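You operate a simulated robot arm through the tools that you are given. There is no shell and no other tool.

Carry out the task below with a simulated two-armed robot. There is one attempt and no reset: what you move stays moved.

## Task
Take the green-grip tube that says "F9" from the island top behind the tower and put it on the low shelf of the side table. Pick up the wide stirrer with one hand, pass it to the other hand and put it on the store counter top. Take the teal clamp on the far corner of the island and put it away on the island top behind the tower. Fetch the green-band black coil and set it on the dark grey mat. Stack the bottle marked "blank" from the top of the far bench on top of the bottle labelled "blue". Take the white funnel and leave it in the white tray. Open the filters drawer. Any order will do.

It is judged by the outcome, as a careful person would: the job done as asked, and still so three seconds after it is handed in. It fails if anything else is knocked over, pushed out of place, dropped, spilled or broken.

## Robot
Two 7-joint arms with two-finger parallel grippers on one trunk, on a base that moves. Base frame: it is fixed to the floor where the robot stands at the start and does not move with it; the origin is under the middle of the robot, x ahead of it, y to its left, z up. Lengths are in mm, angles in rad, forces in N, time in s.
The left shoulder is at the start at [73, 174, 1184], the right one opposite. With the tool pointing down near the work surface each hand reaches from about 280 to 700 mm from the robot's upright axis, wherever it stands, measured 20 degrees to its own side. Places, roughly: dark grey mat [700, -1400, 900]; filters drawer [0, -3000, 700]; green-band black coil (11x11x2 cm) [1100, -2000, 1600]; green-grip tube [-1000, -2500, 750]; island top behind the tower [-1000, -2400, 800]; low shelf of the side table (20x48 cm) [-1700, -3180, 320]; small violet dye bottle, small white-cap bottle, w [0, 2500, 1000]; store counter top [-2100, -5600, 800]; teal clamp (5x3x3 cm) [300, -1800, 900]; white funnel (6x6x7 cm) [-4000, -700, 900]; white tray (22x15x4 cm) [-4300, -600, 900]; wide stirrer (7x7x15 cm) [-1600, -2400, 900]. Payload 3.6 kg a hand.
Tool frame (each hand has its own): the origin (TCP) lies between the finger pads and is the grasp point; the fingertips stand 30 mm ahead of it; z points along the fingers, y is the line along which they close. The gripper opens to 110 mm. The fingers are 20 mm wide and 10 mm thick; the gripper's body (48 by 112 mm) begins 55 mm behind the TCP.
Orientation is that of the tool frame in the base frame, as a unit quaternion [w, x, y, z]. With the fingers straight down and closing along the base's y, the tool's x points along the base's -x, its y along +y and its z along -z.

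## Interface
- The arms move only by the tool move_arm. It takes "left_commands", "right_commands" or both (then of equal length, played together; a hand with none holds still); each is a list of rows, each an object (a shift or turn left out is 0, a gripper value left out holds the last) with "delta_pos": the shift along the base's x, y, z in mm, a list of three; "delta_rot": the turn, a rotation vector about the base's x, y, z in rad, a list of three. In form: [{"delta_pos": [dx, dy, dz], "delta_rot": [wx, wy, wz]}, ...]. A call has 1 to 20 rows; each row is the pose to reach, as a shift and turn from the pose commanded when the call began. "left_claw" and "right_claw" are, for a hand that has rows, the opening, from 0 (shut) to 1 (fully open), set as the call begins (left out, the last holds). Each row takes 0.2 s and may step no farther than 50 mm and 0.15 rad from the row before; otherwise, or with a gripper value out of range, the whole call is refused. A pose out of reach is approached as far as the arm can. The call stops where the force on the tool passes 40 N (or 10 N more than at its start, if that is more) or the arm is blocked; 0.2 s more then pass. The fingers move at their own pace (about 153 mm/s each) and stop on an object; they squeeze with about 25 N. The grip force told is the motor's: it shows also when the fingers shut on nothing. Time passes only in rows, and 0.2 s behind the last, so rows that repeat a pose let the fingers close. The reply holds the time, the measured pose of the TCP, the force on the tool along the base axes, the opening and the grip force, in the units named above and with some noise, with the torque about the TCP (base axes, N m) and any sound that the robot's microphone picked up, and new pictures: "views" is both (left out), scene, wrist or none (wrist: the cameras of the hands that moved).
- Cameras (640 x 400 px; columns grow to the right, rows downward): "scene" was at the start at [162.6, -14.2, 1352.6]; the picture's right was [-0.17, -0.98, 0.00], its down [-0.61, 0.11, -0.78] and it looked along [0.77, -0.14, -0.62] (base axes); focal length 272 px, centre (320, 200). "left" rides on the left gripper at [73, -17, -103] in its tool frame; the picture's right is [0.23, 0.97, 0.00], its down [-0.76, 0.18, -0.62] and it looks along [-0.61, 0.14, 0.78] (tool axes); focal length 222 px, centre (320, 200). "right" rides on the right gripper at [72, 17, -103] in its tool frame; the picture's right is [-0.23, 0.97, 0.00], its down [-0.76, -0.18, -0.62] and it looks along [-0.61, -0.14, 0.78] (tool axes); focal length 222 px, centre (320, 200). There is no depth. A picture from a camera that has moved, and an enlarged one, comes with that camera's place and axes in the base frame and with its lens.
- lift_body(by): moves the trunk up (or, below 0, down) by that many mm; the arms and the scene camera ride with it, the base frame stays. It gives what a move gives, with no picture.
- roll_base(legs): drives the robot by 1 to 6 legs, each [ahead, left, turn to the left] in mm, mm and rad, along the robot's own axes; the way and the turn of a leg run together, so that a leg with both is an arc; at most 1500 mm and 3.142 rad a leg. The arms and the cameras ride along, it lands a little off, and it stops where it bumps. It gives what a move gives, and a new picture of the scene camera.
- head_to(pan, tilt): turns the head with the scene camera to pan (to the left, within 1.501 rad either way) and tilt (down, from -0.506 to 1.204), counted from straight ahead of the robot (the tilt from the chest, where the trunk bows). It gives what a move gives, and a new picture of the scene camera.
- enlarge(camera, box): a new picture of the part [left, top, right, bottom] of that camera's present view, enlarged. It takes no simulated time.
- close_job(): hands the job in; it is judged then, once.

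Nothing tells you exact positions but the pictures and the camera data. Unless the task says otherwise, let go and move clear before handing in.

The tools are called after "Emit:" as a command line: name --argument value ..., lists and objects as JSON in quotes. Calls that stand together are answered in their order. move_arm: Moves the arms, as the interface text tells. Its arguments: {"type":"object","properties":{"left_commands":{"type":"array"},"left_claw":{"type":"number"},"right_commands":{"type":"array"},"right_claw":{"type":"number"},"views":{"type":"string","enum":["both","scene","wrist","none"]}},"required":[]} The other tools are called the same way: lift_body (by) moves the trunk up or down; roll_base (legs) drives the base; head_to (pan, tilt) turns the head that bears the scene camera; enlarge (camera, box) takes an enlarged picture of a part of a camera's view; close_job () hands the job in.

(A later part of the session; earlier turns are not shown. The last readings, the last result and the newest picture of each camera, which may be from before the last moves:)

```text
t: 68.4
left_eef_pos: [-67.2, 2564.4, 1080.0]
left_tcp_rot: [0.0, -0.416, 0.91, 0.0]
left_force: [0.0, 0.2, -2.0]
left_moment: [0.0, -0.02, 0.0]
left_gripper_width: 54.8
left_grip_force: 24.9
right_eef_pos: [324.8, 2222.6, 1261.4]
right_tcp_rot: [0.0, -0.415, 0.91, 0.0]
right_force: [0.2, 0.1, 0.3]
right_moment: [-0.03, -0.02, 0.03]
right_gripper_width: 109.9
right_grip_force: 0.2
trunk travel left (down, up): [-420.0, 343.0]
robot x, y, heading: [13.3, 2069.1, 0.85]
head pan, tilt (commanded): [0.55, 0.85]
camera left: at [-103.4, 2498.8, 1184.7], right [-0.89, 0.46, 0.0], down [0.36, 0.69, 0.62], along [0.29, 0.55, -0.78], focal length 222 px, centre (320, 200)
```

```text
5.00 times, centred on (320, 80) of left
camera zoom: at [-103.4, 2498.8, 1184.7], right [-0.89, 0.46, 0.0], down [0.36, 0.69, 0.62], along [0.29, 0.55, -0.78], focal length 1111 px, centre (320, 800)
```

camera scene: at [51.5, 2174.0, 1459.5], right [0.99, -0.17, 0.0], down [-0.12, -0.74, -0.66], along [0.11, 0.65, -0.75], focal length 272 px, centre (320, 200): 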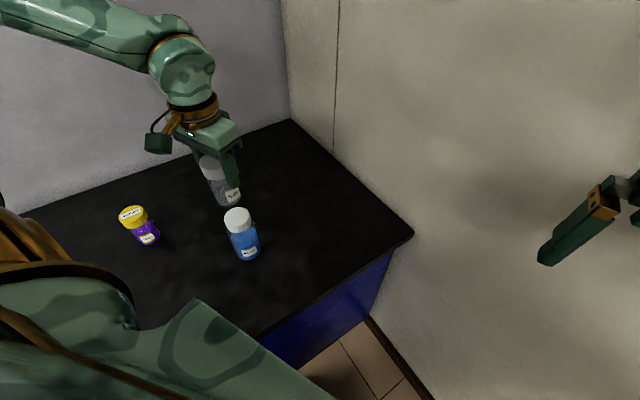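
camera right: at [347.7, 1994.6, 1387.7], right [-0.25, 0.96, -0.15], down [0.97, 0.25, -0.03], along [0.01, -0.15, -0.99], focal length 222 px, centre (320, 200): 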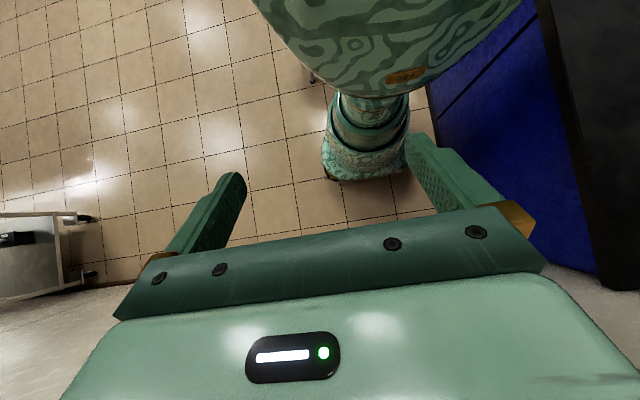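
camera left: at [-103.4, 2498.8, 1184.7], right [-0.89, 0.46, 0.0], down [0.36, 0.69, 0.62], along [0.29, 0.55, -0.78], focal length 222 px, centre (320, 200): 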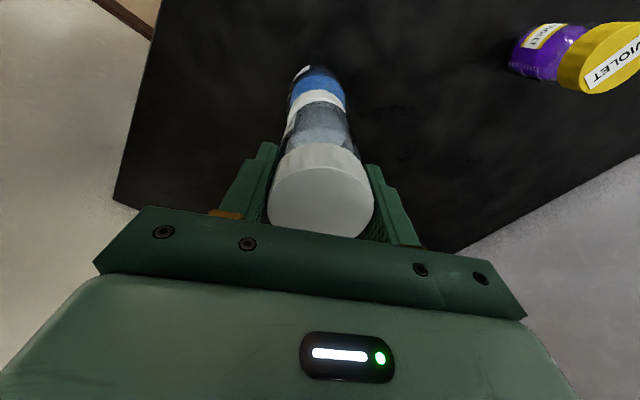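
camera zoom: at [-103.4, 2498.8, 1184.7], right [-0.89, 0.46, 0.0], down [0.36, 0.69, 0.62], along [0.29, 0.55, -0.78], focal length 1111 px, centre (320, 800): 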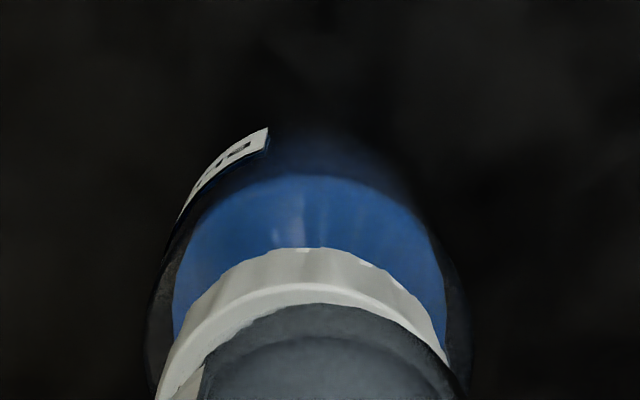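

Nearly touching, aligned within ~3 mm. A small lateral correction and then the final gentle lowering in short steps.

Emit:
move_arm --left_commands '[{"delta_pos": [2, -2, -1]}, {"delta_pos": [2, -2, -3]}, {"delta_pos": [2, -2, -5]}, {"delta_pos": [2, -2, -5]}]' --left_claw 0 --views "none"

Emit:
move_arm --left_commands '[{"delta_pos": [0, 0, -1.5]}, {"delta_pos": [0, 0, -3]}]' --left_claw 0 --views "none"

```text
t: 69.4
left_eef_pos: [-64.9, 2561.5, 1075.6]
left_tcp_rot: [0.0, -0.416, 0.909, -0.001]
left_force: [-0.2, -0.2, -2.5]
left_moment: [0.0, -0.01, -0.02]
left_gripper_width: 54.3
left_grip_force: 24.8
right_eef_pos: [325.3, 2224.3, 1261.1]
right_tcp_rot: [0.0, -0.415, 0.91, 0.0]
right_force: [-0.8, 0.1, 0.9]
right_moment: [0.02, -0.02, 0.02]
right_gripper_width: 110.0
right_grip_force: 0.0
trunk travel left (down, up): [-420.0, 343.0]
robot x, y, heading: [13.6, 2064.7, 0.852]
head pan, tilt (commanded): [0.55, 0.85]
```

```text
t: 70.0
left_eef_pos: [-66.5, 2562.1, 1074.9]
left_tcp_rot: [0.002, -0.416, 0.909, 0.002]
left_force: [-1.8, 0.3, 15.9]
left_moment: [-0.02, 0.09, -0.15]
left_gripper_width: 54.5
left_grip_force: 24.0
right_eef_pos: [325.6, 2221.9, 1260.6]
right_tcp_rot: [0.0, -0.414, 0.91, 0.0]
right_force: [0.6, -0.6, 1.1]
right_moment: [-0.02, -0.03, 0.01]
right_gripper_width: 109.9
right_grip_force: 0.0
trunk travel left (down, up): [-420.0, 343.0]
robot x, y, heading: [11.4, 2067.3, 0.854]
head pan, tilt (commanded): [0.55, 0.85]
```

Contact felt (16 N). I'll relieve the push slightly, verify, then release.

Emit:
move_arm --left_commands '[{"delta_pos": [0, 0, 1.5]}, {"delta_pos": [0, 0, 2]}]' --left_claw 0 --views "scene"

Emit:
enlarge --camera "scene" --box '[200, 150, 280, 270]'

Emit:
enlarge --camera "left" --box '[256, 40, 384, 120]'

```text
t: 70.6
left_eef_pos: [-66.0, 2561.9, 1073.6]
left_tcp_rot: [0.0, -0.417, 0.909, 0.0]
left_force: [1.0, -0.1, -0.6]
left_moment: [0.05, -0.11, 0.02]
left_gripper_width: 54.4
left_grip_force: 24.9
right_eef_pos: [325.2, 2224.2, 1260.3]
right_tcp_rot: [0.0, -0.414, 0.91, 0.0]
right_force: [-0.1, -1.0, -0.3]
right_moment: [0.01, 0.0, -0.03]
right_gripper_width: 110.1
right_grip_force: 0.1
trunk travel left (down, up): [-420.0, 343.0]
robot x, y, heading: [15.8, 2066.2, 0.855]
head pan, tilt (commanded): [0.55, 0.85]
camera scene: at [51.2, 2174.0, 1459.4], right [0.99, -0.17, 0.0], down [-0.12, -0.74, -0.66], along [0.11, 0.65, -0.75], focal length 272 px, centre (320, 200)
```

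scene: 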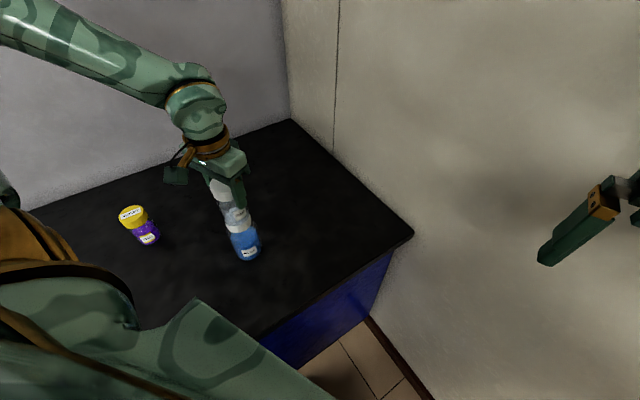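

```text
3.33 times, centred on (240, 210) of scene
camera zoom: at [51.2, 2174.0, 1459.4], right [0.99, -0.17, 0.0], down [-0.12, -0.74, -0.66], along [0.11, 0.65, -0.75], focal length 908 px, centre (587, 167)
```

zoom: 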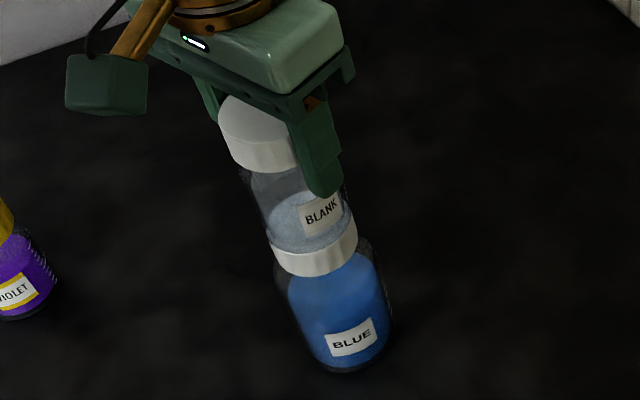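

```text
5.00 times, centred on (320, 80) of left
camera zoom: at [-101.7, 2496.5, 1178.7], right [-0.89, 0.46, 0.0], down [0.36, 0.69, 0.62], along [0.29, 0.55, -0.78], focal length 1111 px, centre (320, 800)
```

zoom: 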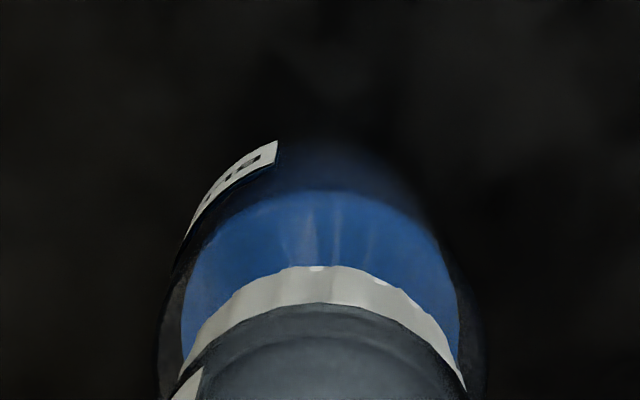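

The stack is well aligned. Opening the fingers.

Emit:
move_arm --left_commands '[{"delta_pos": [0, 0, 0]}, {"delta_pos": [0, 0, 0]}, {"delta_pos": [0, 0, 0]}]' --left_claw 1 --views "scene"

Emit:
enlarge --camera "scene" --box '[200, 150, 280, 270]'

```text
t: 71.4
left_eef_pos: [-65.5, 2563.1, 1074.8]
left_tcp_rot: [0.0, -0.417, 0.909, 0.0]
left_force: [0.3, -1.1, 0.4]
left_moment: [-0.05, 0.0, 0.0]
left_gripper_width: 109.9
left_grip_force: 0.1
right_eef_pos: [324.3, 2224.0, 1260.2]
right_tcp_rot: [-0.001, -0.415, 0.91, -0.001]
right_force: [-0.2, -0.3, -0.8]
right_moment: [0.04, 0.03, 0.03]
right_gripper_width: 110.3
right_grip_force: 0.0
trunk travel left (down, up): [-420.0, 343.0]
robot x, y, heading: [13.3, 2063.7, 0.855]
head pan, tilt (commanded): [0.55, 0.85]
camera scene: at [51.3, 2174.1, 1459.5], right [0.99, -0.17, 0.0], down [-0.12, -0.74, -0.66], along [0.11, 0.65, -0.75], focal length 272 px, centre (320, 200)
```

scene: 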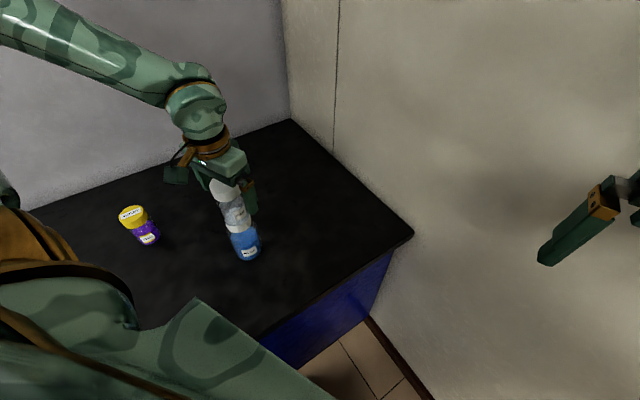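

```text
3.33 times, centred on (240, 210) of scene
camera zoom: at [51.3, 2174.1, 1459.5], right [0.99, -0.17, 0.0], down [-0.12, -0.74, -0.66], along [0.11, 0.65, -0.75], focal length 908 px, centre (587, 167)
```

zoom: 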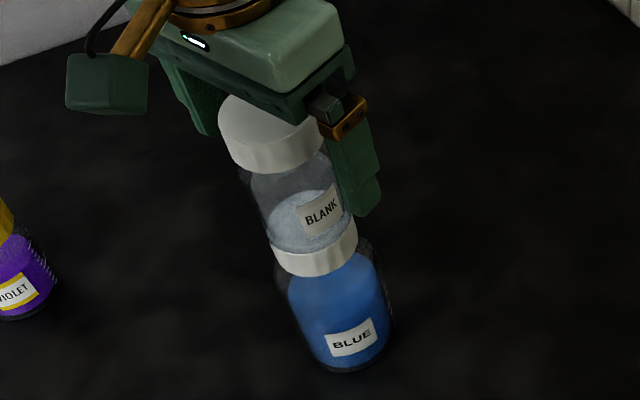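

Stable and free. I'll raise the hand straight up clear of the stack, then draw it back toward me.

Emit:
move_arm --left_commands '[{"delta_pos": [0, 0, 20]}, {"delta_pos": [0, 0, 40]}, {"delta_pos": [0, 0, 60]}, {"delta_pos": [0, 0, 60]}]' --left_claw 1 --views "scene"

```text
t: 72.4
left_eef_pos: [-65.1, 2562.7, 1134.5]
left_tcp_rot: [0.001, -0.417, 0.909, 0.0]
left_force: [0.3, 0.5, -0.5]
left_moment: [-0.02, -0.04, 0.0]
left_gripper_width: 109.9
left_grip_force: 0.1
right_eef_pos: [324.3, 2223.6, 1261.3]
right_tcp_rot: [0.0, -0.415, 0.91, 0.0]
right_force: [-0.5, 0.1, -0.5]
right_moment: [0.0, 0.0, 0.0]
right_gripper_width: 110.0
right_grip_force: 0.1
trunk travel left (down, up): [-420.0, 343.0]
robot x, y, heading: [15.3, 2065.8, 0.86]
head pan, tilt (commanded): [0.55, 0.85]
camera scene: at [51.4, 2174.4, 1459.5], right [0.99, -0.17, 0.0], down [-0.12, -0.74, -0.66], along [0.11, 0.65, -0.75], focal length 272 px, centre (320, 200)
```

scene: 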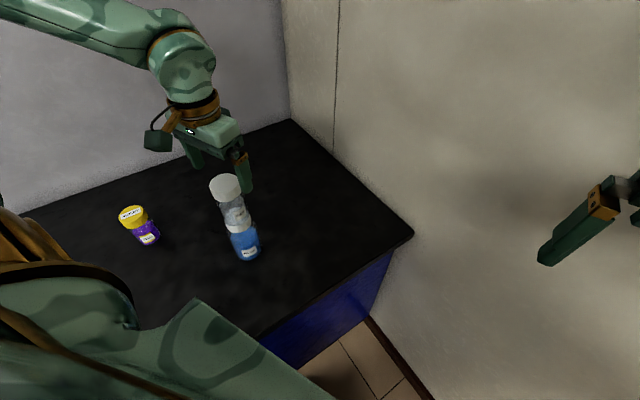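

Emit:
move_arm --left_commands '[{"delta_pos": [0, 0, 20]}, {"delta_pos": [10, -15, 40]}, {"delta_pos": [30, -45, 60]}, {"delta_pos": [55, -80, 75]}, {"delta_pos": [80, -115, 85]}, {"delta_pos": [105, -150, 95]}, {"delta_pos": [105, -150, 95]}]' --left_claw 1 --views "scene"

```text
t: 74.0
left_eef_pos: [37.7, 2412.0, 1229.0]
left_tcp_rot: [0.0, -0.417, 0.909, 0.0]
left_force: [-0.1, -0.3, -0.2]
left_moment: [-0.03, 0.0, 0.04]
left_gripper_width: 109.9
left_grip_force: 0.0
right_eef_pos: [324.6, 2225.0, 1261.7]
right_tcp_rot: [0.0, -0.415, 0.91, -0.001]
right_force: [-0.2, 0.6, 0.2]
right_moment: [0.0, -0.02, 0.03]
right_gripper_width: 110.0
right_grip_force: 0.0
trunk travel left (down, up): [-420.0, 343.0]
robot x, y, heading: [18.0, 2067.9, 0.855]
head pan, tilt (commanded): [0.55, 0.85]
camera scene: at [50.3, 2174.8, 1459.5], right [0.99, -0.17, 0.0], down [-0.12, -0.74, -0.66], along [0.11, 0.65, -0.75], focal length 272 px, centre (320, 200)
```

scene: 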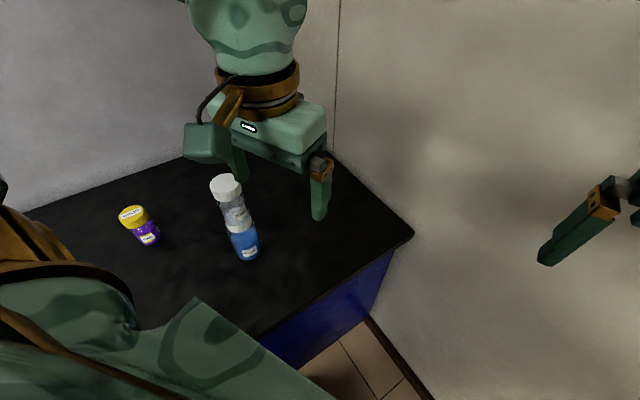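

The stack "blank" on "blue" stands steadily. I'll back away from the bench and turn to look toward the far end of the room where the funnel and white tray are.

Emit:
roll_base --legs '[[-402, -806, 0], [0, 0, 2.68]]'

Emit:
head_to --pan 0.0 --tilt 0.25

```text
t: 84.9
left_eef_pos: [159.5, 947.1, 1228.0]
left_tcp_rot: [0.0, 0.986, 0.17, 0.0]
left_force: [0.9, -0.1, -0.2]
left_moment: [0.01, -0.02, -0.01]
left_gripper_width: 109.7
left_grip_force: 0.0
right_eef_pos: [4.7, 1253.9, 1259.9]
right_tcp_rot: [0.001, 0.986, 0.168, 0.0]
right_force: [-0.6, -0.7, -1.2]
right_moment: [-0.02, 0.0, 0.01]
right_gripper_width: 109.7
right_grip_force: 0.0
trunk travel left (down, up): [-420.0, 343.0]
robot x, y, heading: [353.3, 1234.7, -2.807]
head pan, tilt (commanded): [0.55, 0.85]
camera scene: at [265.0, 1163.1, 1459.5], right [-0.77, 0.63, 0.0], down [0.48, 0.58, -0.66], along [-0.42, -0.51, -0.75], focal length 272 px, centre (320, 200)
```

scene: 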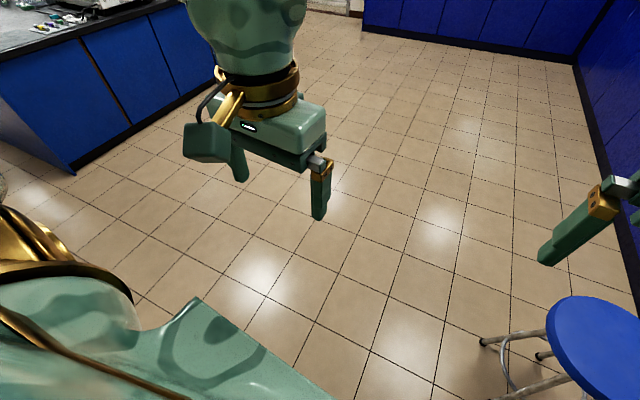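

```text
t: 85.9
left_eef_pos: [158.8, 948.9, 1229.2]
left_tcp_rot: [0.0, 0.985, 0.17, 0.0]
left_force: [-0.9, -0.5, 1.2]
left_moment: [-0.02, 0.01, 0.0]
left_gripper_width: 110.1
left_grip_force: 0.1
right_eef_pos: [4.8, 1255.1, 1261.6]
right_tcp_rot: [0.0, 0.986, 0.168, 0.0]
right_force: [0.6, 0.6, 0.0]
right_moment: [-0.02, 0.02, 0.0]
right_gripper_width: 109.9
right_grip_force: 0.0
trunk travel left (down, up): [-420.0, 343.0]
robot x, y, heading: [358.8, 1236.6, -2.805]
head pan, tilt (commanded): [0.0, 0.25]
camera scene: at [226.3, 1192.8, 1512.6], right [-0.33, 0.94, 0.0], down [0.23, 0.08, -0.97], along [-0.91, -0.32, -0.25], focal length 272 px, centre (320, 200)
```

scene: 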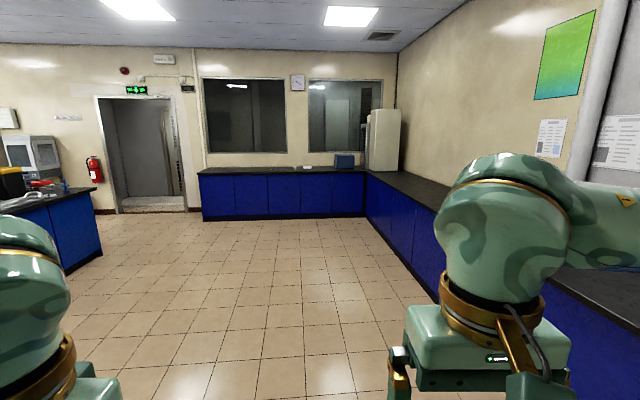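

Emit:
enlarge --camera "scene" --box '[190, 130, 430, 230]'

Emit:
enlarge --camera "scene" --box '[0, 130, 130, 230]'

```text
2.67 times, centred on (310, 180) of scene
camera zoom: at [226.3, 1192.8, 1512.6], right [-0.33, 0.94, 0.0], down [0.23, 0.08, -0.97], along [-0.91, -0.32, -0.25], focal length 726 px, centre (347, 253)
```

zoom: 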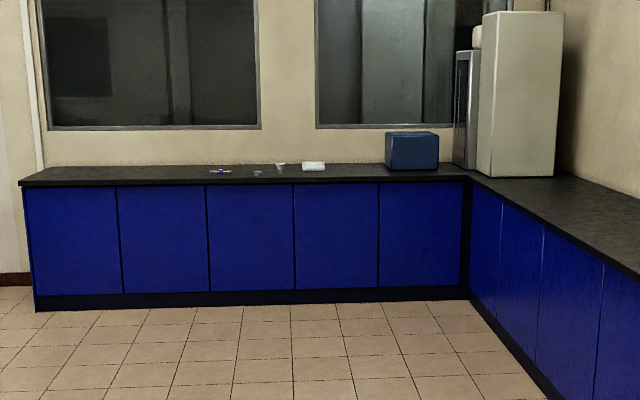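

```text
4.00 times, centred on (65, 180) of scene
camera zoom: at [226.3, 1192.8, 1512.6], right [-0.33, 0.94, 0.0], down [0.23, 0.08, -0.97], along [-0.91, -0.32, -0.25], focal length 1090 px, centre (1340, 280)
```

zoom: 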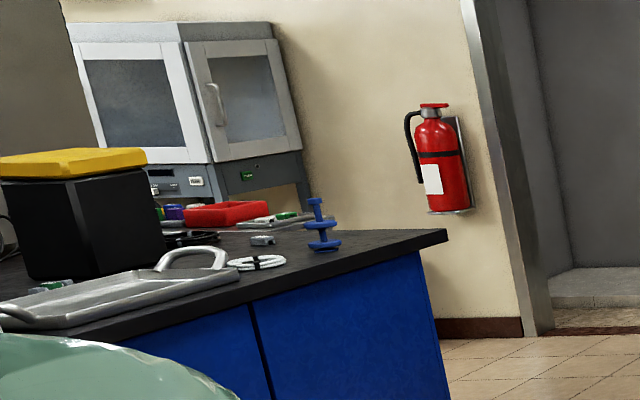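

The white funnel and white tray are on the end bench; the blue disk-stacked spindle at the island corner is probably the wide stirrer. I'll drive down the aisle toward the end bench.

Emit:
roll_base --legs '[[0, 0, 0.057], [1200, 0, 0], [1200, 0, 0], [1000, 0, 0]]'

Emit:
enlarge --camera "scene" --box '[180, 150, 420, 300]'

```text
t: 102.9
left_eef_pos: [-2973.1, -354.1, 1229.3]
left_tcp_rot: [0.0, 0.98, 0.197, -0.001]
left_force: [0.3, 0.6, 0.4]
left_moment: [-0.01, 0.01, 0.01]
left_gripper_width: 109.9
left_grip_force: 0.0
right_eef_pos: [-3146.0, -59.0, 1259.9]
right_tcp_rot: [0.0, 0.981, 0.196, 0.001]
right_force: [0.3, 0.3, 0.3]
right_moment: [0.01, 0.01, 0.0]
right_gripper_width: 110.2
right_grip_force: 0.0
trunk travel left (down, up): [-420.0, 343.0]
robot x, y, heading: [-2796.2, -57.5, -2.748]
head pan, tilt (commanded): [0.0, 0.25]
camera scene: at [-2921.0, -106.5, 1512.6], right [-0.38, 0.92, 0.0], down [0.23, 0.1, -0.97], along [-0.89, -0.37, -0.25], focal length 272 px, centre (320, 200)
```

scene: 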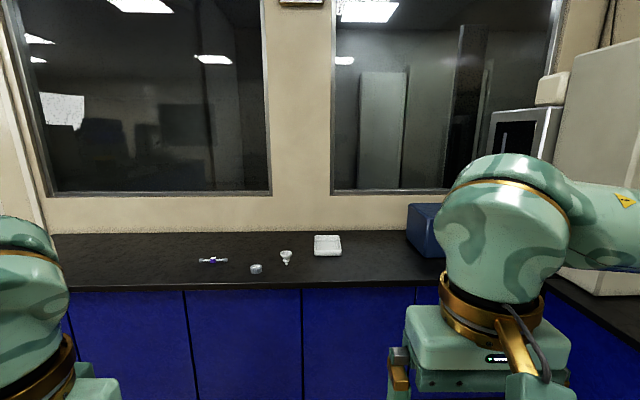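

```text
2.67 times, centred on (300, 225) of scene
camera zoom: at [-2921.0, -106.5, 1512.6], right [-0.38, 0.92, 0.0], down [0.23, 0.1, -0.97], along [-0.89, -0.37, -0.25], focal length 726 px, centre (373, 133)
```

zoom: 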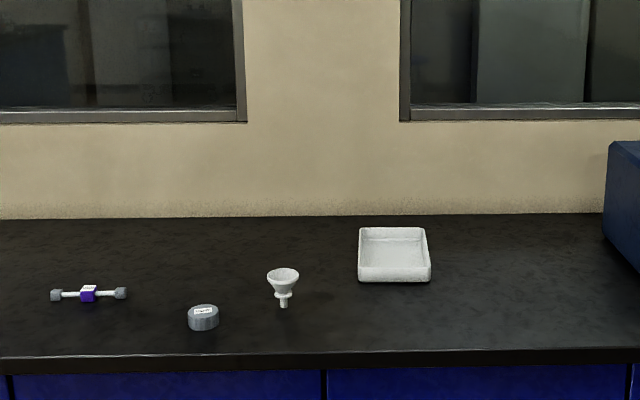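

The funnel stands at about [-3985, -729] with the tray behind and to its right at about [-4266, -616]. I'll lower the trunk to nominal and move in front of the bench, slightly left of the tray so the right hand can do it.

Emit:
lift_body --by -120

Emit:
roll_base --legs '[[600, 103, 0], [250, 0, 0]]'

Emit:
head_to --pan 0.0 --tilt 0.6

```text
t: 104.4
left_eef_pos: [-2978.2, -356.6, 1105.8]
left_tcp_rot: [-0.002, 0.98, 0.198, 0.008]
left_force: [0.6, 0.0, 0.2]
left_moment: [0.0, 0.03, 0.0]
left_gripper_width: 110.0
left_grip_force: 0.0
right_eef_pos: [-3143.6, -57.2, 1141.4]
right_tcp_rot: [0.0, 0.981, 0.196, -0.001]
right_force: [0.4, -0.1, 0.1]
right_moment: [-0.01, -0.01, 0.0]
right_gripper_width: 110.2
right_grip_force: 0.1
trunk travel left (down, up): [-300.0, 463.0]
robot x, y, heading: [-2797.2, -59.5, -2.749]
head pan, tilt (commanded): [0.0, 0.25]
```

```text
t: 109.3
left_eef_pos: [-3737.6, -766.2, 1104.8]
left_tcp_rot: [-0.001, 0.982, 0.188, 0.009]
left_force: [-0.8, 0.4, -0.5]
left_moment: [-0.01, -0.03, 0.0]
left_gripper_width: 109.8
left_grip_force: 0.1
right_eef_pos: [-3897.4, -466.2, 1141.4]
right_tcp_rot: [0.0, 0.982, 0.187, 0.002]
right_force: [-0.2, 0.3, -0.6]
right_moment: [-0.01, -0.01, 0.02]
right_gripper_width: 109.7
right_grip_force: 0.1
trunk travel left (down, up): [-300.0, 463.0]
robot x, y, heading: [-3549.6, -467.9, -2.768]
head pan, tilt (commanded): [0.0, 0.25]
camera scene: at [-3710.6, -532.1, 1390.9], right [-0.36, 0.93, 0.0], down [0.23, 0.09, -0.97], along [-0.9, -0.35, -0.25], focal length 272 px, centre (320, 200)
```

scene: 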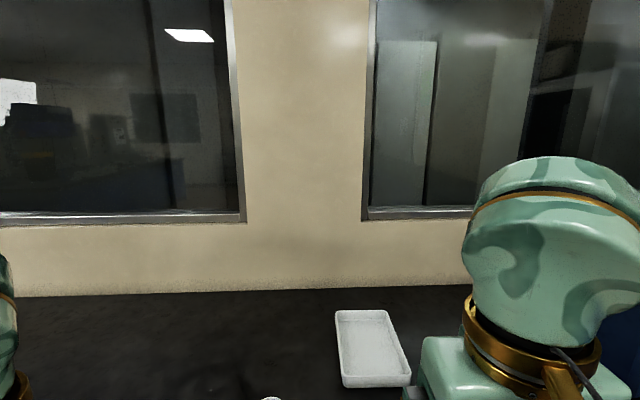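

```text
t: 110.1
left_eef_pos: [-3735.4, -765.8, 1106.9]
left_tcp_rot: [-0.001, 0.982, 0.188, 0.009]
left_force: [0.1, -0.1, -0.4]
left_moment: [0.01, -0.01, 0.0]
left_gripper_width: 109.9
left_grip_force: 0.1
right_eef_pos: [-3896.9, -464.7, 1141.2]
right_tcp_rot: [0.0, 0.983, 0.185, 0.0]
right_force: [0.2, 0.2, -0.2]
right_moment: [-0.01, 0.0, 0.03]
right_gripper_width: 109.8
right_grip_force: 0.1
trunk travel left (down, up): [-300.0, 463.0]
robot x, y, heading: [-3550.3, -467.0, -2.771]
head pan, tilt (commanded): [0.0, 0.6]
camera scene: at [-3704.7, -529.8, 1358.9], right [-0.36, 0.93, 0.0], down [0.53, 0.21, -0.83], along [-0.77, -0.3, -0.56], focal length 272 px, centre (320, 200)
```

scene: 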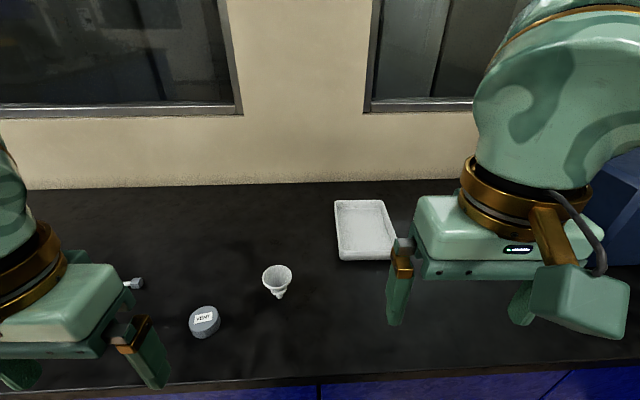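

Emit:
enlarge --camera "scene" --box '[230, 240, 330, 310]'

Emit:
enlarge --camera "scene" --box '[310, 180, 430, 280]'

Emit:
enlarge --camera "right" --box '[0, 0, 640, 400]'

```text
5.71 times, centred on (280, 275) of scene
camera zoom: at [-3704.7, -529.8, 1358.9], right [-0.36, 0.93, 0.0], down [0.53, 0.21, -0.83], along [-0.77, -0.3, -0.56], focal length 1557 px, centre (549, -229)
```

zoom: 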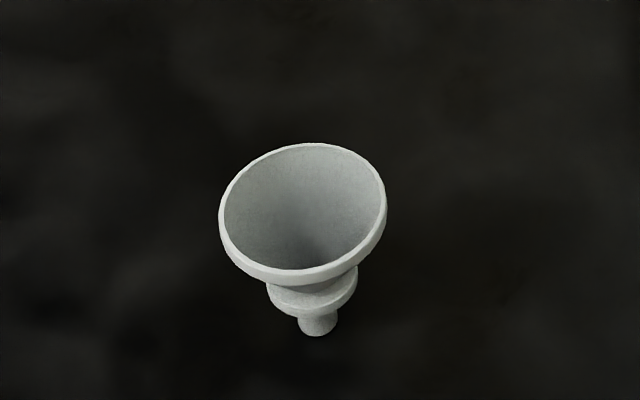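

```text
4.00 times, centred on (370, 230) of scene
camera zoom: at [-3704.7, -529.8, 1358.9], right [-0.36, 0.93, 0.0], down [0.53, 0.21, -0.83], along [-0.77, -0.3, -0.56], focal length 1090 px, centre (120, 80)
```

zoom: 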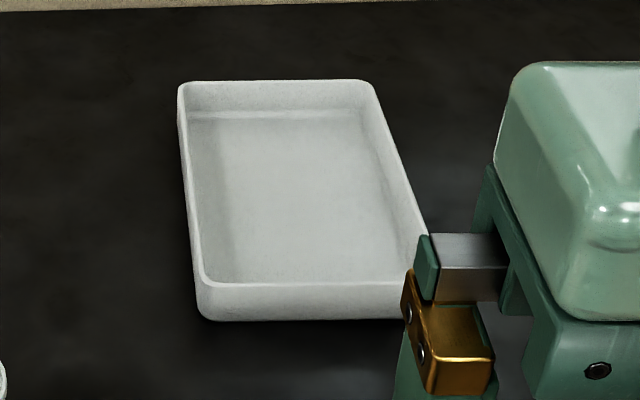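

```text
1.00 times, centred on (320, 200) of right (not enlarged: the box is as wide or as high as the picture)
camera zoom: at [-3822.4, -454.4, 1244.9], right [0.14, -0.99, 0.0], down [-0.77, -0.11, 0.62], along [-0.62, -0.09, -0.78], focal length 222 px, centre (320, 200)
```

zoom: 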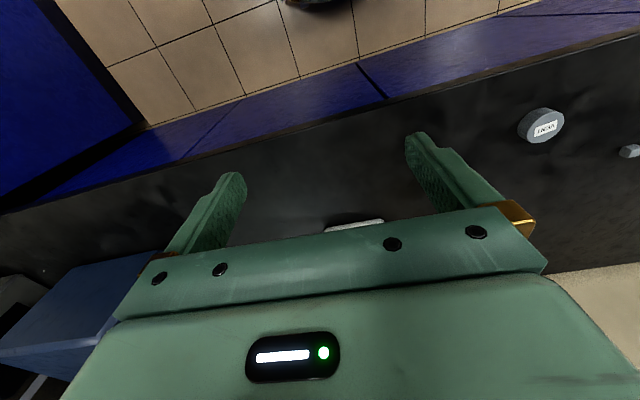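

Funnel is near [-4017, -746] and the tray's near inner area near [-4246, -613]; bench top ≈850. I'll move ahead ~95 mm and left 40 mm for comfortable reach with the right hand.

Emit:
roll_base --legs '[[92, 40, 0]]'

Emit:
enlarge --camera "scene" --box '[210, 250, 330, 340]'

```text
t: 111.3
left_eef_pos: [-3809.6, -839.6, 1105.8]
left_tcp_rot: [-0.001, 0.982, 0.188, 0.008]
left_force: [0.0, 0.0, -0.3]
left_moment: [0.02, 0.0, 0.0]
left_gripper_width: 110.0
left_grip_force: 0.1
right_eef_pos: [-3971.8, -537.2, 1140.8]
right_tcp_rot: [0.0, 0.983, 0.186, 0.001]
right_force: [-0.3, 0.4, 0.3]
right_moment: [0.05, -0.02, -0.01]
right_gripper_width: 110.0
right_grip_force: 0.1
trunk travel left (down, up): [-300.0, 463.0]
robot x, y, heading: [-3621.6, -544.1, -2.766]
head pan, tilt (commanded): [0.0, 0.6]
camera scene: at [-3779.9, -602.8, 1358.7], right [-0.37, 0.93, 0.0], down [0.53, 0.21, -0.82], along [-0.77, -0.3, -0.57], focal length 272 px, centre (320, 200)
```

scene: 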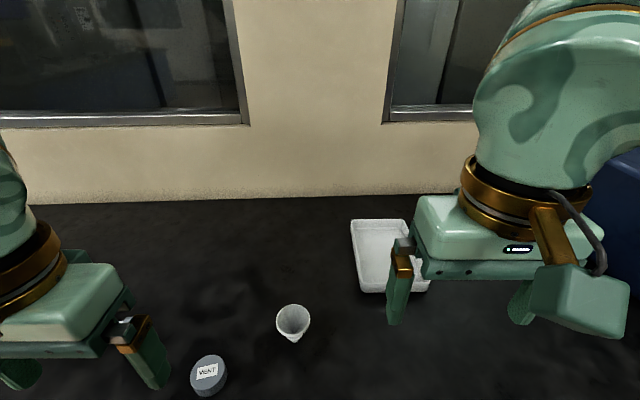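

```text
4.44 times, centred on (270, 295) of scene
camera zoom: at [-3779.9, -602.8, 1358.7], right [-0.37, 0.93, 0.0], down [0.53, 0.21, -0.82], along [-0.77, -0.3, -0.57], focal length 1211 px, centre (542, -222)
```

zoom: 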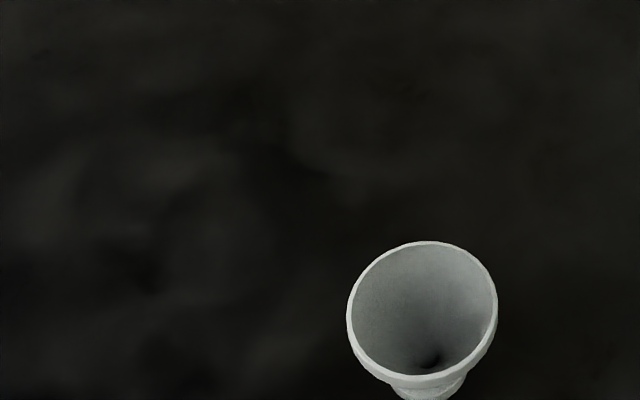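

The funnel rim is centred near [-4020, -748], rim height ≈912. I'll move the left hand aside and bring the right hand above the funnel.

Emit:
move_arm --right_commands '[{"delta_pos": [-8, -35, -15]}, {"delta_pos": [-17, -72, -35]}, {"delta_pos": [-26, -110, -55]}, {"delta_pos": [-34, -146, -80]}, {"delta_pos": [-42, -182, -105]}, {"delta_pos": [-48, -211, -130]}, {"delta_pos": [-48, -211, -130]}]' --left_commands '[{"delta_pos": [9, -23, 5]}, {"delta_pos": [18, -46, 10]}, {"delta_pos": [27, -70, 15]}, {"delta_pos": [36, -93, 20]}, {"delta_pos": [45, -116, 25]}, {"delta_pos": [54, -139, 30]}, {"delta_pos": [54, -139, 30]}]' --right_claw 1 --views "both"

```text
t: 112.9
left_eef_pos: [-3757.4, -971.4, 1137.0]
left_tcp_rot: [-0.001, 0.981, 0.195, 0.005]
left_force: [0.7, -0.1, -0.2]
left_moment: [-0.03, -0.02, 0.03]
left_gripper_width: 109.7
left_grip_force: 0.1
left hand out of reach, approached as far as the arm can: row 6, 7
right_eef_pos: [-4017.7, -747.3, 1011.7]
right_tcp_rot: [0.001, 0.982, 0.187, 0.0]
right_force: [-0.8, 1.0, 0.4]
right_moment: [-0.02, 0.02, -0.02]
right_gripper_width: 110.1
right_grip_force: 0.1
trunk travel left (down, up): [-300.0, 463.0]
robot x, y, heading: [-3618.8, -544.6, -2.769]
head pan, tilt (commanded): [0.0, 0.6]
camera scene: at [-3778.7, -600.2, 1359.0], right [-0.37, 0.93, 0.0], down [0.53, 0.21, -0.83], along [-0.77, -0.3, -0.56], focal length 272 px, centre (320, 200)
camera right: at [-3943.8, -737.4, 1115.4], right [0.15, -0.99, 0.0], down [-0.77, -0.11, 0.62], along [-0.62, -0.09, -0.78], focal length 222 px, centre (320, 200)
camera left: at [-3699.0, -927.4, 1242.0], right [0.58, -0.81, 0.0], down [-0.64, -0.46, 0.62], along [-0.5, -0.36, -0.79], focal length 222 px, centre (320, 200)
```

scene: 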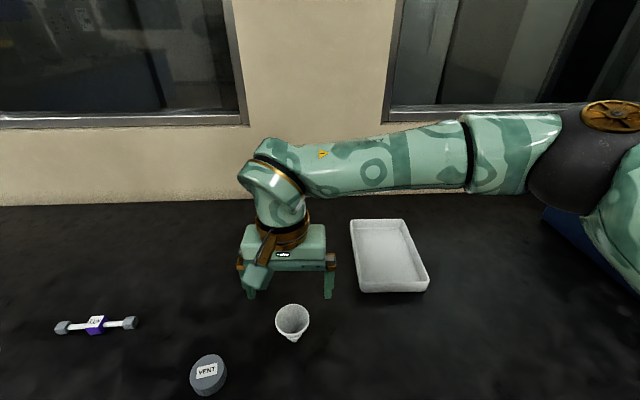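
right: 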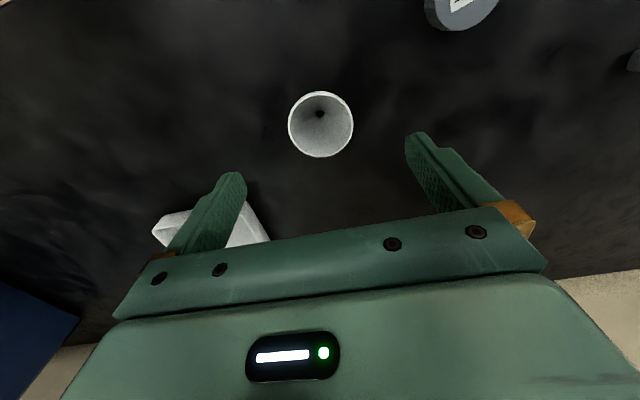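
left: 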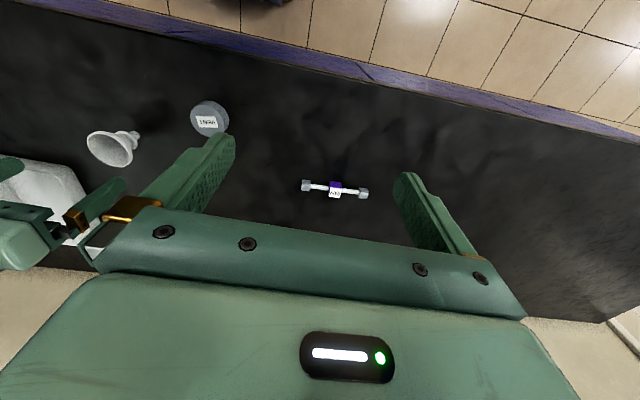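

The funnel is centred under the right hand. Lowering to the rim and closing.

Emit:
move_arm --right_commands '[{"delta_pos": [-1, -1, -35]}, {"delta_pos": [-1, -1, -70]}, {"delta_pos": [-1, -1, -95]}, {"delta_pos": [-1, -1, -108]}, {"delta_pos": [-1, -1, -108]}]' --right_claw 1 --views "both"

```text
t: 114.1
left_eef_pos: [-3757.3, -972.6, 1136.1]
left_tcp_rot: [-0.002, 0.981, 0.195, 0.005]
left_force: [0.5, -0.1, 0.2]
left_moment: [0.0, -0.01, 0.0]
left_gripper_width: 109.9
left_grip_force: 0.1
right_eef_pos: [-4020.8, -748.0, 902.5]
right_tcp_rot: [0.0, 0.982, 0.187, 0.001]
right_force: [0.9, -0.1, -0.5]
right_moment: [-0.03, -0.01, 0.0]
right_gripper_width: 110.2
right_grip_force: 0.1
trunk travel left (down, up): [-300.0, 463.0]
robot x, y, heading: [-3623.7, -539.2, -2.767]
head pan, tilt (commanded): [0.0, 0.6]
camera scene: at [-3778.8, -602.1, 1358.8], right [-0.37, 0.93, 0.0], down [0.53, 0.21, -0.82], along [-0.77, -0.3, -0.57], focal length 272 px, centre (320, 200)
camera right: at [-3946.0, -738.2, 1007.1], right [0.15, -0.99, 0.0], down [-0.77, -0.11, 0.62], along [-0.62, -0.09, -0.78], focal length 222 px, centre (320, 200)
```

scene: 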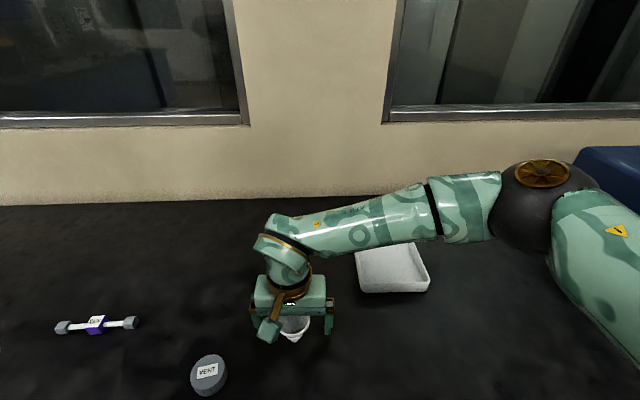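
right: 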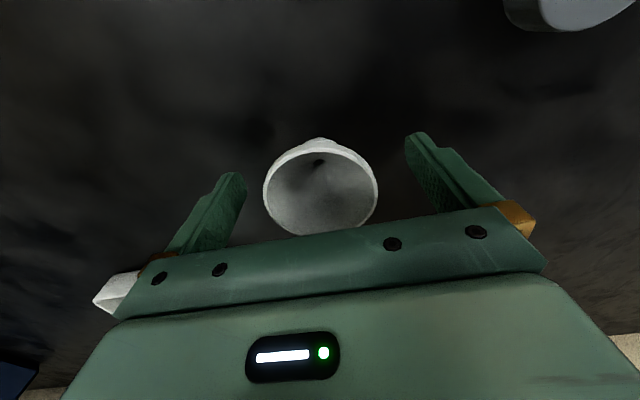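

Emit:
move_arm --right_commands '[{"delta_pos": [4, 0, 0]}, {"delta_pos": [4, 0, 0]}]' --right_claw 1 --views "none"

Emit:
move_arm --right_commands '[{"delta_pos": [0, 0, 0]}, {"delta_pos": [0, 0, 0]}, {"delta_pos": [0, 0, 0]}, {"delta_pos": [0, 0, 0]}, {"delta_pos": [0, 0, 0]}]' --right_claw 0 --views "wrist"

Emit:
move_arm --right_commands '[{"delta_pos": [0, 0, 5]}, {"delta_pos": [0, 0, 12]}, {"delta_pos": [0, 0, 20]}, {"delta_pos": [0, 0, 20]}]' --right_claw 0 --views "both"

```text
t: 114.7
left_eef_pos: [-3756.8, -973.3, 1135.7]
left_tcp_rot: [-0.002, 0.981, 0.195, 0.006]
left_force: [0.2, 0.2, 0.4]
left_moment: [0.01, -0.01, -0.03]
left_gripper_width: 109.8
left_grip_force: 0.0
right_eef_pos: [-4015.6, -748.6, 902.7]
right_tcp_rot: [0.0, 0.982, 0.186, 0.0]
right_force: [-0.5, 0.4, 0.2]
right_moment: [-0.01, 0.02, -0.01]
right_gripper_width: 109.9
right_grip_force: 0.1
trunk travel left (down, up): [-300.0, 463.0]
robot x, y, heading: [-3621.8, -546.8, -2.767]
head pan, tilt (commanded): [0.0, 0.6]
```

```text
t: 115.9
left_eef_pos: [-3758.2, -973.5, 1135.4]
left_tcp_rot: [-0.001, 0.981, 0.194, 0.006]
left_force: [-0.1, -0.5, 0.2]
left_moment: [0.02, -0.02, -0.02]
left_gripper_width: 109.9
left_grip_force: 0.1
right_eef_pos: [-4017.5, -748.4, 903.5]
right_tcp_rot: [0.0, 0.983, 0.186, 0.0]
right_force: [-0.7, 0.0, -0.2]
right_moment: [0.0, 0.03, 0.0]
right_gripper_width: 58.1
right_grip_force: 25.2
trunk travel left (down, up): [-300.0, 463.0]
robot x, y, heading: [-3622.0, -544.7, -2.765]
head pan, tilt (commanded): [0.0, 0.6]
camera right: at [-3941.8, -738.4, 1007.1], right [0.15, -0.99, 0.0], down [-0.77, -0.11, 0.62], along [-0.62, -0.09, -0.78], focal length 222 px, centre (320, 200)
```

right: 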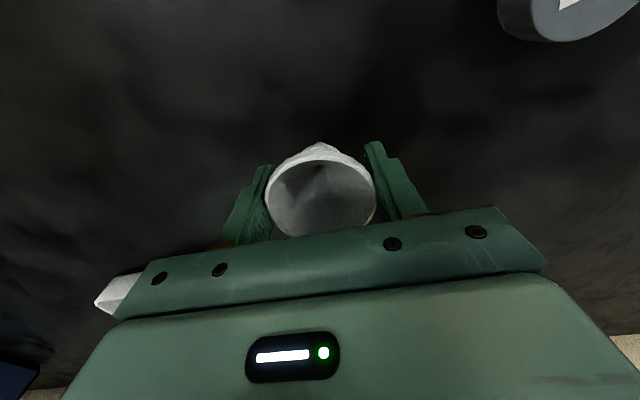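

```text
t: 116.9
left_eef_pos: [-3758.2, -973.4, 1136.6]
left_tcp_rot: [-0.002, 0.981, 0.195, 0.005]
left_force: [-0.6, -0.1, -0.4]
left_moment: [0.0, 0.01, -0.02]
left_gripper_width: 110.4
left_grip_force: 0.0
right_eef_pos: [-4014.9, -748.9, 923.2]
right_tcp_rot: [-0.001, 0.982, 0.187, -0.001]
right_force: [0.1, -0.6, 0.0]
right_moment: [0.02, 0.03, -0.01]
right_gripper_width: 58.3
right_grip_force: 24.9
trunk travel left (down, up): [-300.0, 463.0]
robot x, y, heading: [-3625.3, -541.8, -2.765]
head pan, tilt (commanded): [0.0, 0.6]
camera scene: at [-3778.9, -602.1, 1358.8], right [-0.37, 0.93, 0.0], down [0.53, 0.21, -0.82], along [-0.77, -0.3, -0.57], focal length 272 px, centre (320, 200)
camera right: at [-3941.6, -738.4, 1026.7], right [0.15, -0.99, 0.0], down [-0.77, -0.11, 0.62], along [-0.62, -0.09, -0.78], focal length 222 px, centre (320, 200)
```

scene: 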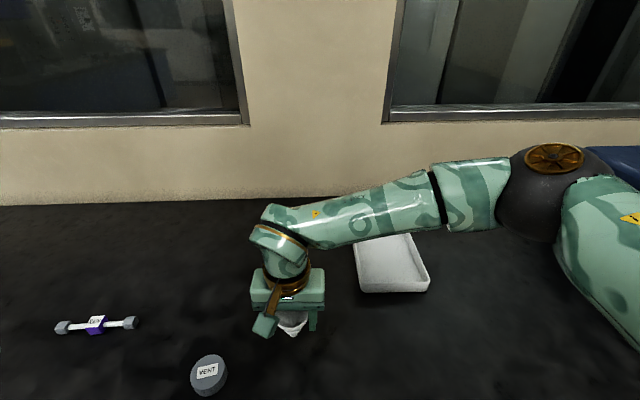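
right: 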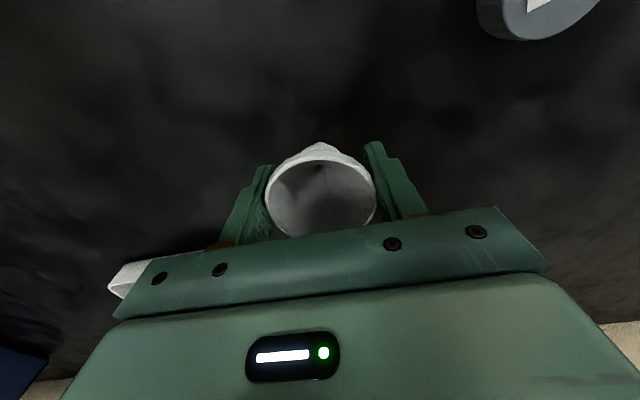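

Funnel held. Lifting over the tray rim height and carrying it toward the tray's near half.

Emit:
move_arm --right_commands '[{"delta_pos": [0, 0, 30]}, {"delta_pos": [-20, 12, 60]}, {"delta_pos": [-50, 30, 72]}, {"delta_pos": [-85, 50, 72]}, {"delta_pos": [-120, 71, 70]}, {"delta_pos": [-155, 91, 68]}, {"delta_pos": [-190, 112, 66]}, {"delta_pos": [-228, 134, 64]}, {"delta_pos": [-228, 134, 64]}]' --right_claw 0 --views "both"

```text
t: 118.9
left_eef_pos: [-3758.7, -973.5, 1136.4]
left_tcp_rot: [-0.002, 0.981, 0.194, 0.005]
left_force: [0.4, -1.1, -1.0]
left_moment: [0.01, -0.02, 0.03]
left_gripper_width: 109.8
left_grip_force: 0.0
right_eef_pos: [-4244.1, -614.1, 987.2]
right_tcp_rot: [0.0, 0.983, 0.186, 0.0]
right_force: [0.6, 0.8, -0.4]
right_moment: [0.01, 0.01, -0.04]
right_gripper_width: 58.2
right_grip_force: 25.2
trunk travel left (down, up): [-300.0, 463.0]
robot x, y, heading: [-3624.6, -541.8, -2.768]
head pan, tilt (commanded): [0.0, 0.6]
camera scene: at [-3778.5, -602.2, 1358.9], right [-0.37, 0.93, 0.0], down [0.53, 0.21, -0.82], along [-0.77, -0.3, -0.57], focal length 272 px, centre (320, 200)
camera right: at [-4169.9, -603.8, 1091.4], right [0.15, -0.99, 0.0], down [-0.77, -0.11, 0.62], along [-0.62, -0.09, -0.78], focal length 222 px, centre (320, 200)
```

scene: 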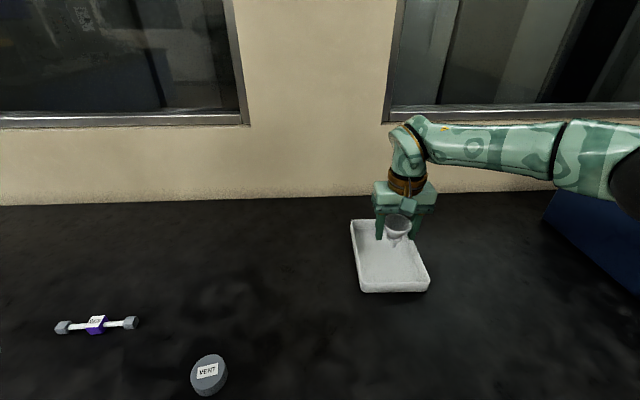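
right: 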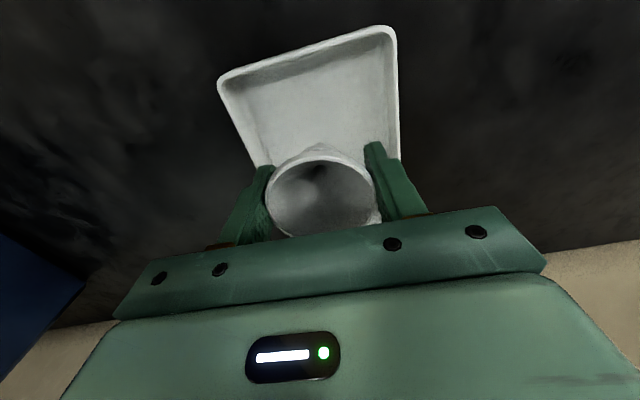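

The funnel hangs over the tray, centred between its side walls. Lowering toward the tray floor.

Emit:
move_arm --right_commands '[{"delta_pos": [0, 0, -20]}, {"delta_pos": [0, 0, -40]}, {"delta_pos": [0, 0, -58]}, {"delta_pos": [0, 0, -66]}, {"delta_pos": [0, 0, -66]}]' --right_claw 0 --views "both"

Emit:
enlarge --camera "scene" --box '[330, 180, 450, 300]'

```text
t: 120.1
left_eef_pos: [-3758.9, -972.6, 1136.2]
left_tcp_rot: [-0.002, 0.981, 0.195, 0.005]
left_force: [-0.5, 0.3, 0.2]
left_moment: [-0.01, 0.01, -0.02]
left_gripper_width: 109.9
left_grip_force: 0.1
right_eef_pos: [-4244.1, -615.8, 920.7]
right_tcp_rot: [-0.001, 0.982, 0.187, 0.0]
right_force: [-0.5, -0.6, -1.0]
right_moment: [0.0, -0.02, 0.0]
right_gripper_width: 58.1
right_grip_force: 24.6
trunk travel left (down, up): [-300.0, 463.0]
robot x, y, heading: [-3623.5, -540.5, -2.766]
head pan, tilt (commanded): [0.0, 0.6]
camera scene: at [-3779.0, -602.0, 1358.8], right [-0.37, 0.93, 0.0], down [0.53, 0.21, -0.82], along [-0.77, -0.3, -0.57], focal length 272 px, centre (320, 200)
camera right: at [-4169.9, -604.8, 1025.0], right [0.15, -0.99, 0.0], down [-0.77, -0.11, 0.62], along [-0.62, -0.09, -0.78], focal length 222 px, centre (320, 200)
```

scene: 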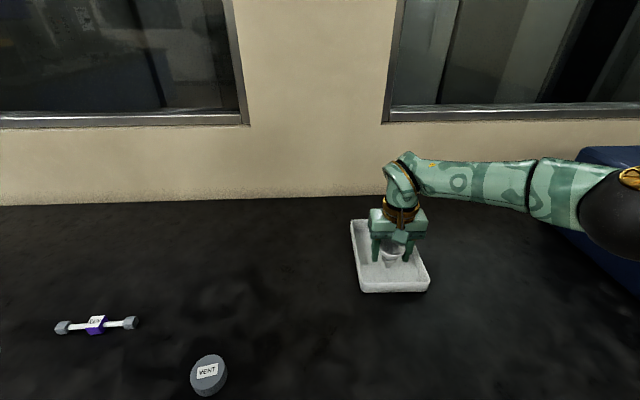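
right: 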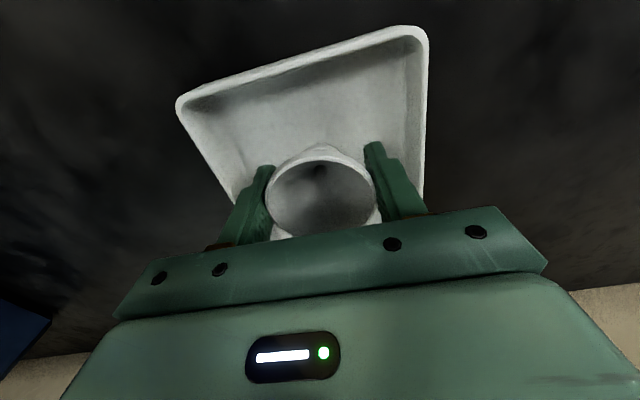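

```text
3.33 times, centred on (390, 240) of scene
camera zoom: at [-3779.0, -602.0, 1358.8], right [-0.37, 0.93, 0.0], down [0.53, 0.21, -0.82], along [-0.77, -0.3, -0.57], focal length 908 px, centre (87, 67)
```

zoom: 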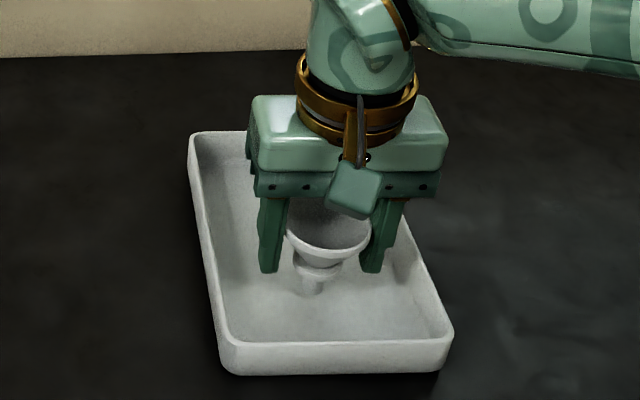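

Emit:
move_arm --right_commands '[{"delta_pos": [0, 0, -3]}, {"delta_pos": [0, 0, -6]}, {"delta_pos": [0, 0, -6]}]' --right_claw 0 --views "none"

Emit:
move_arm --right_commands '[{"delta_pos": [0, 0, -2]}, {"delta_pos": [0, 0, -4]}, {"delta_pos": [0, 0, -4]}]' --right_claw 0 --views "none"

```text
t: 120.9
left_eef_pos: [-3757.3, -973.1, 1137.0]
left_tcp_rot: [-0.002, 0.981, 0.196, 0.005]
left_force: [0.7, -0.6, 0.2]
left_moment: [0.01, 0.01, 0.03]
left_gripper_width: 109.9
left_grip_force: 0.0
right_eef_pos: [-4242.5, -615.1, 914.4]
right_tcp_rot: [0.001, 0.982, 0.186, 0.0]
right_force: [-0.4, 0.1, -1.0]
right_moment: [0.01, 0.01, 0.02]
right_gripper_width: 58.1
right_grip_force: 25.5
trunk travel left (down, up): [-300.0, 463.0]
robot x, y, heading: [-3623.3, -540.1, -2.771]
head pan, tilt (commanded): [0.0, 0.6]
```

```text
t: 121.7
left_eef_pos: [-3758.1, -972.9, 1135.1]
left_tcp_rot: [-0.002, 0.981, 0.196, 0.005]
left_force: [0.7, -0.2, -0.1]
left_moment: [0.02, 0.03, -0.01]
left_gripper_width: 109.7
left_grip_force: 0.1
right_eef_pos: [-4242.4, -616.3, 909.3]
right_tcp_rot: [0.001, 0.982, 0.187, 0.001]
right_force: [0.9, -0.2, -0.5]
right_moment: [0.01, -0.01, 0.0]
right_gripper_width: 58.2
right_grip_force: 25.2
trunk travel left (down, up): [-300.0, 463.0]
robot x, y, heading: [-3626.3, -537.5, -2.769]
head pan, tilt (commanded): [0.0, 0.6]
```

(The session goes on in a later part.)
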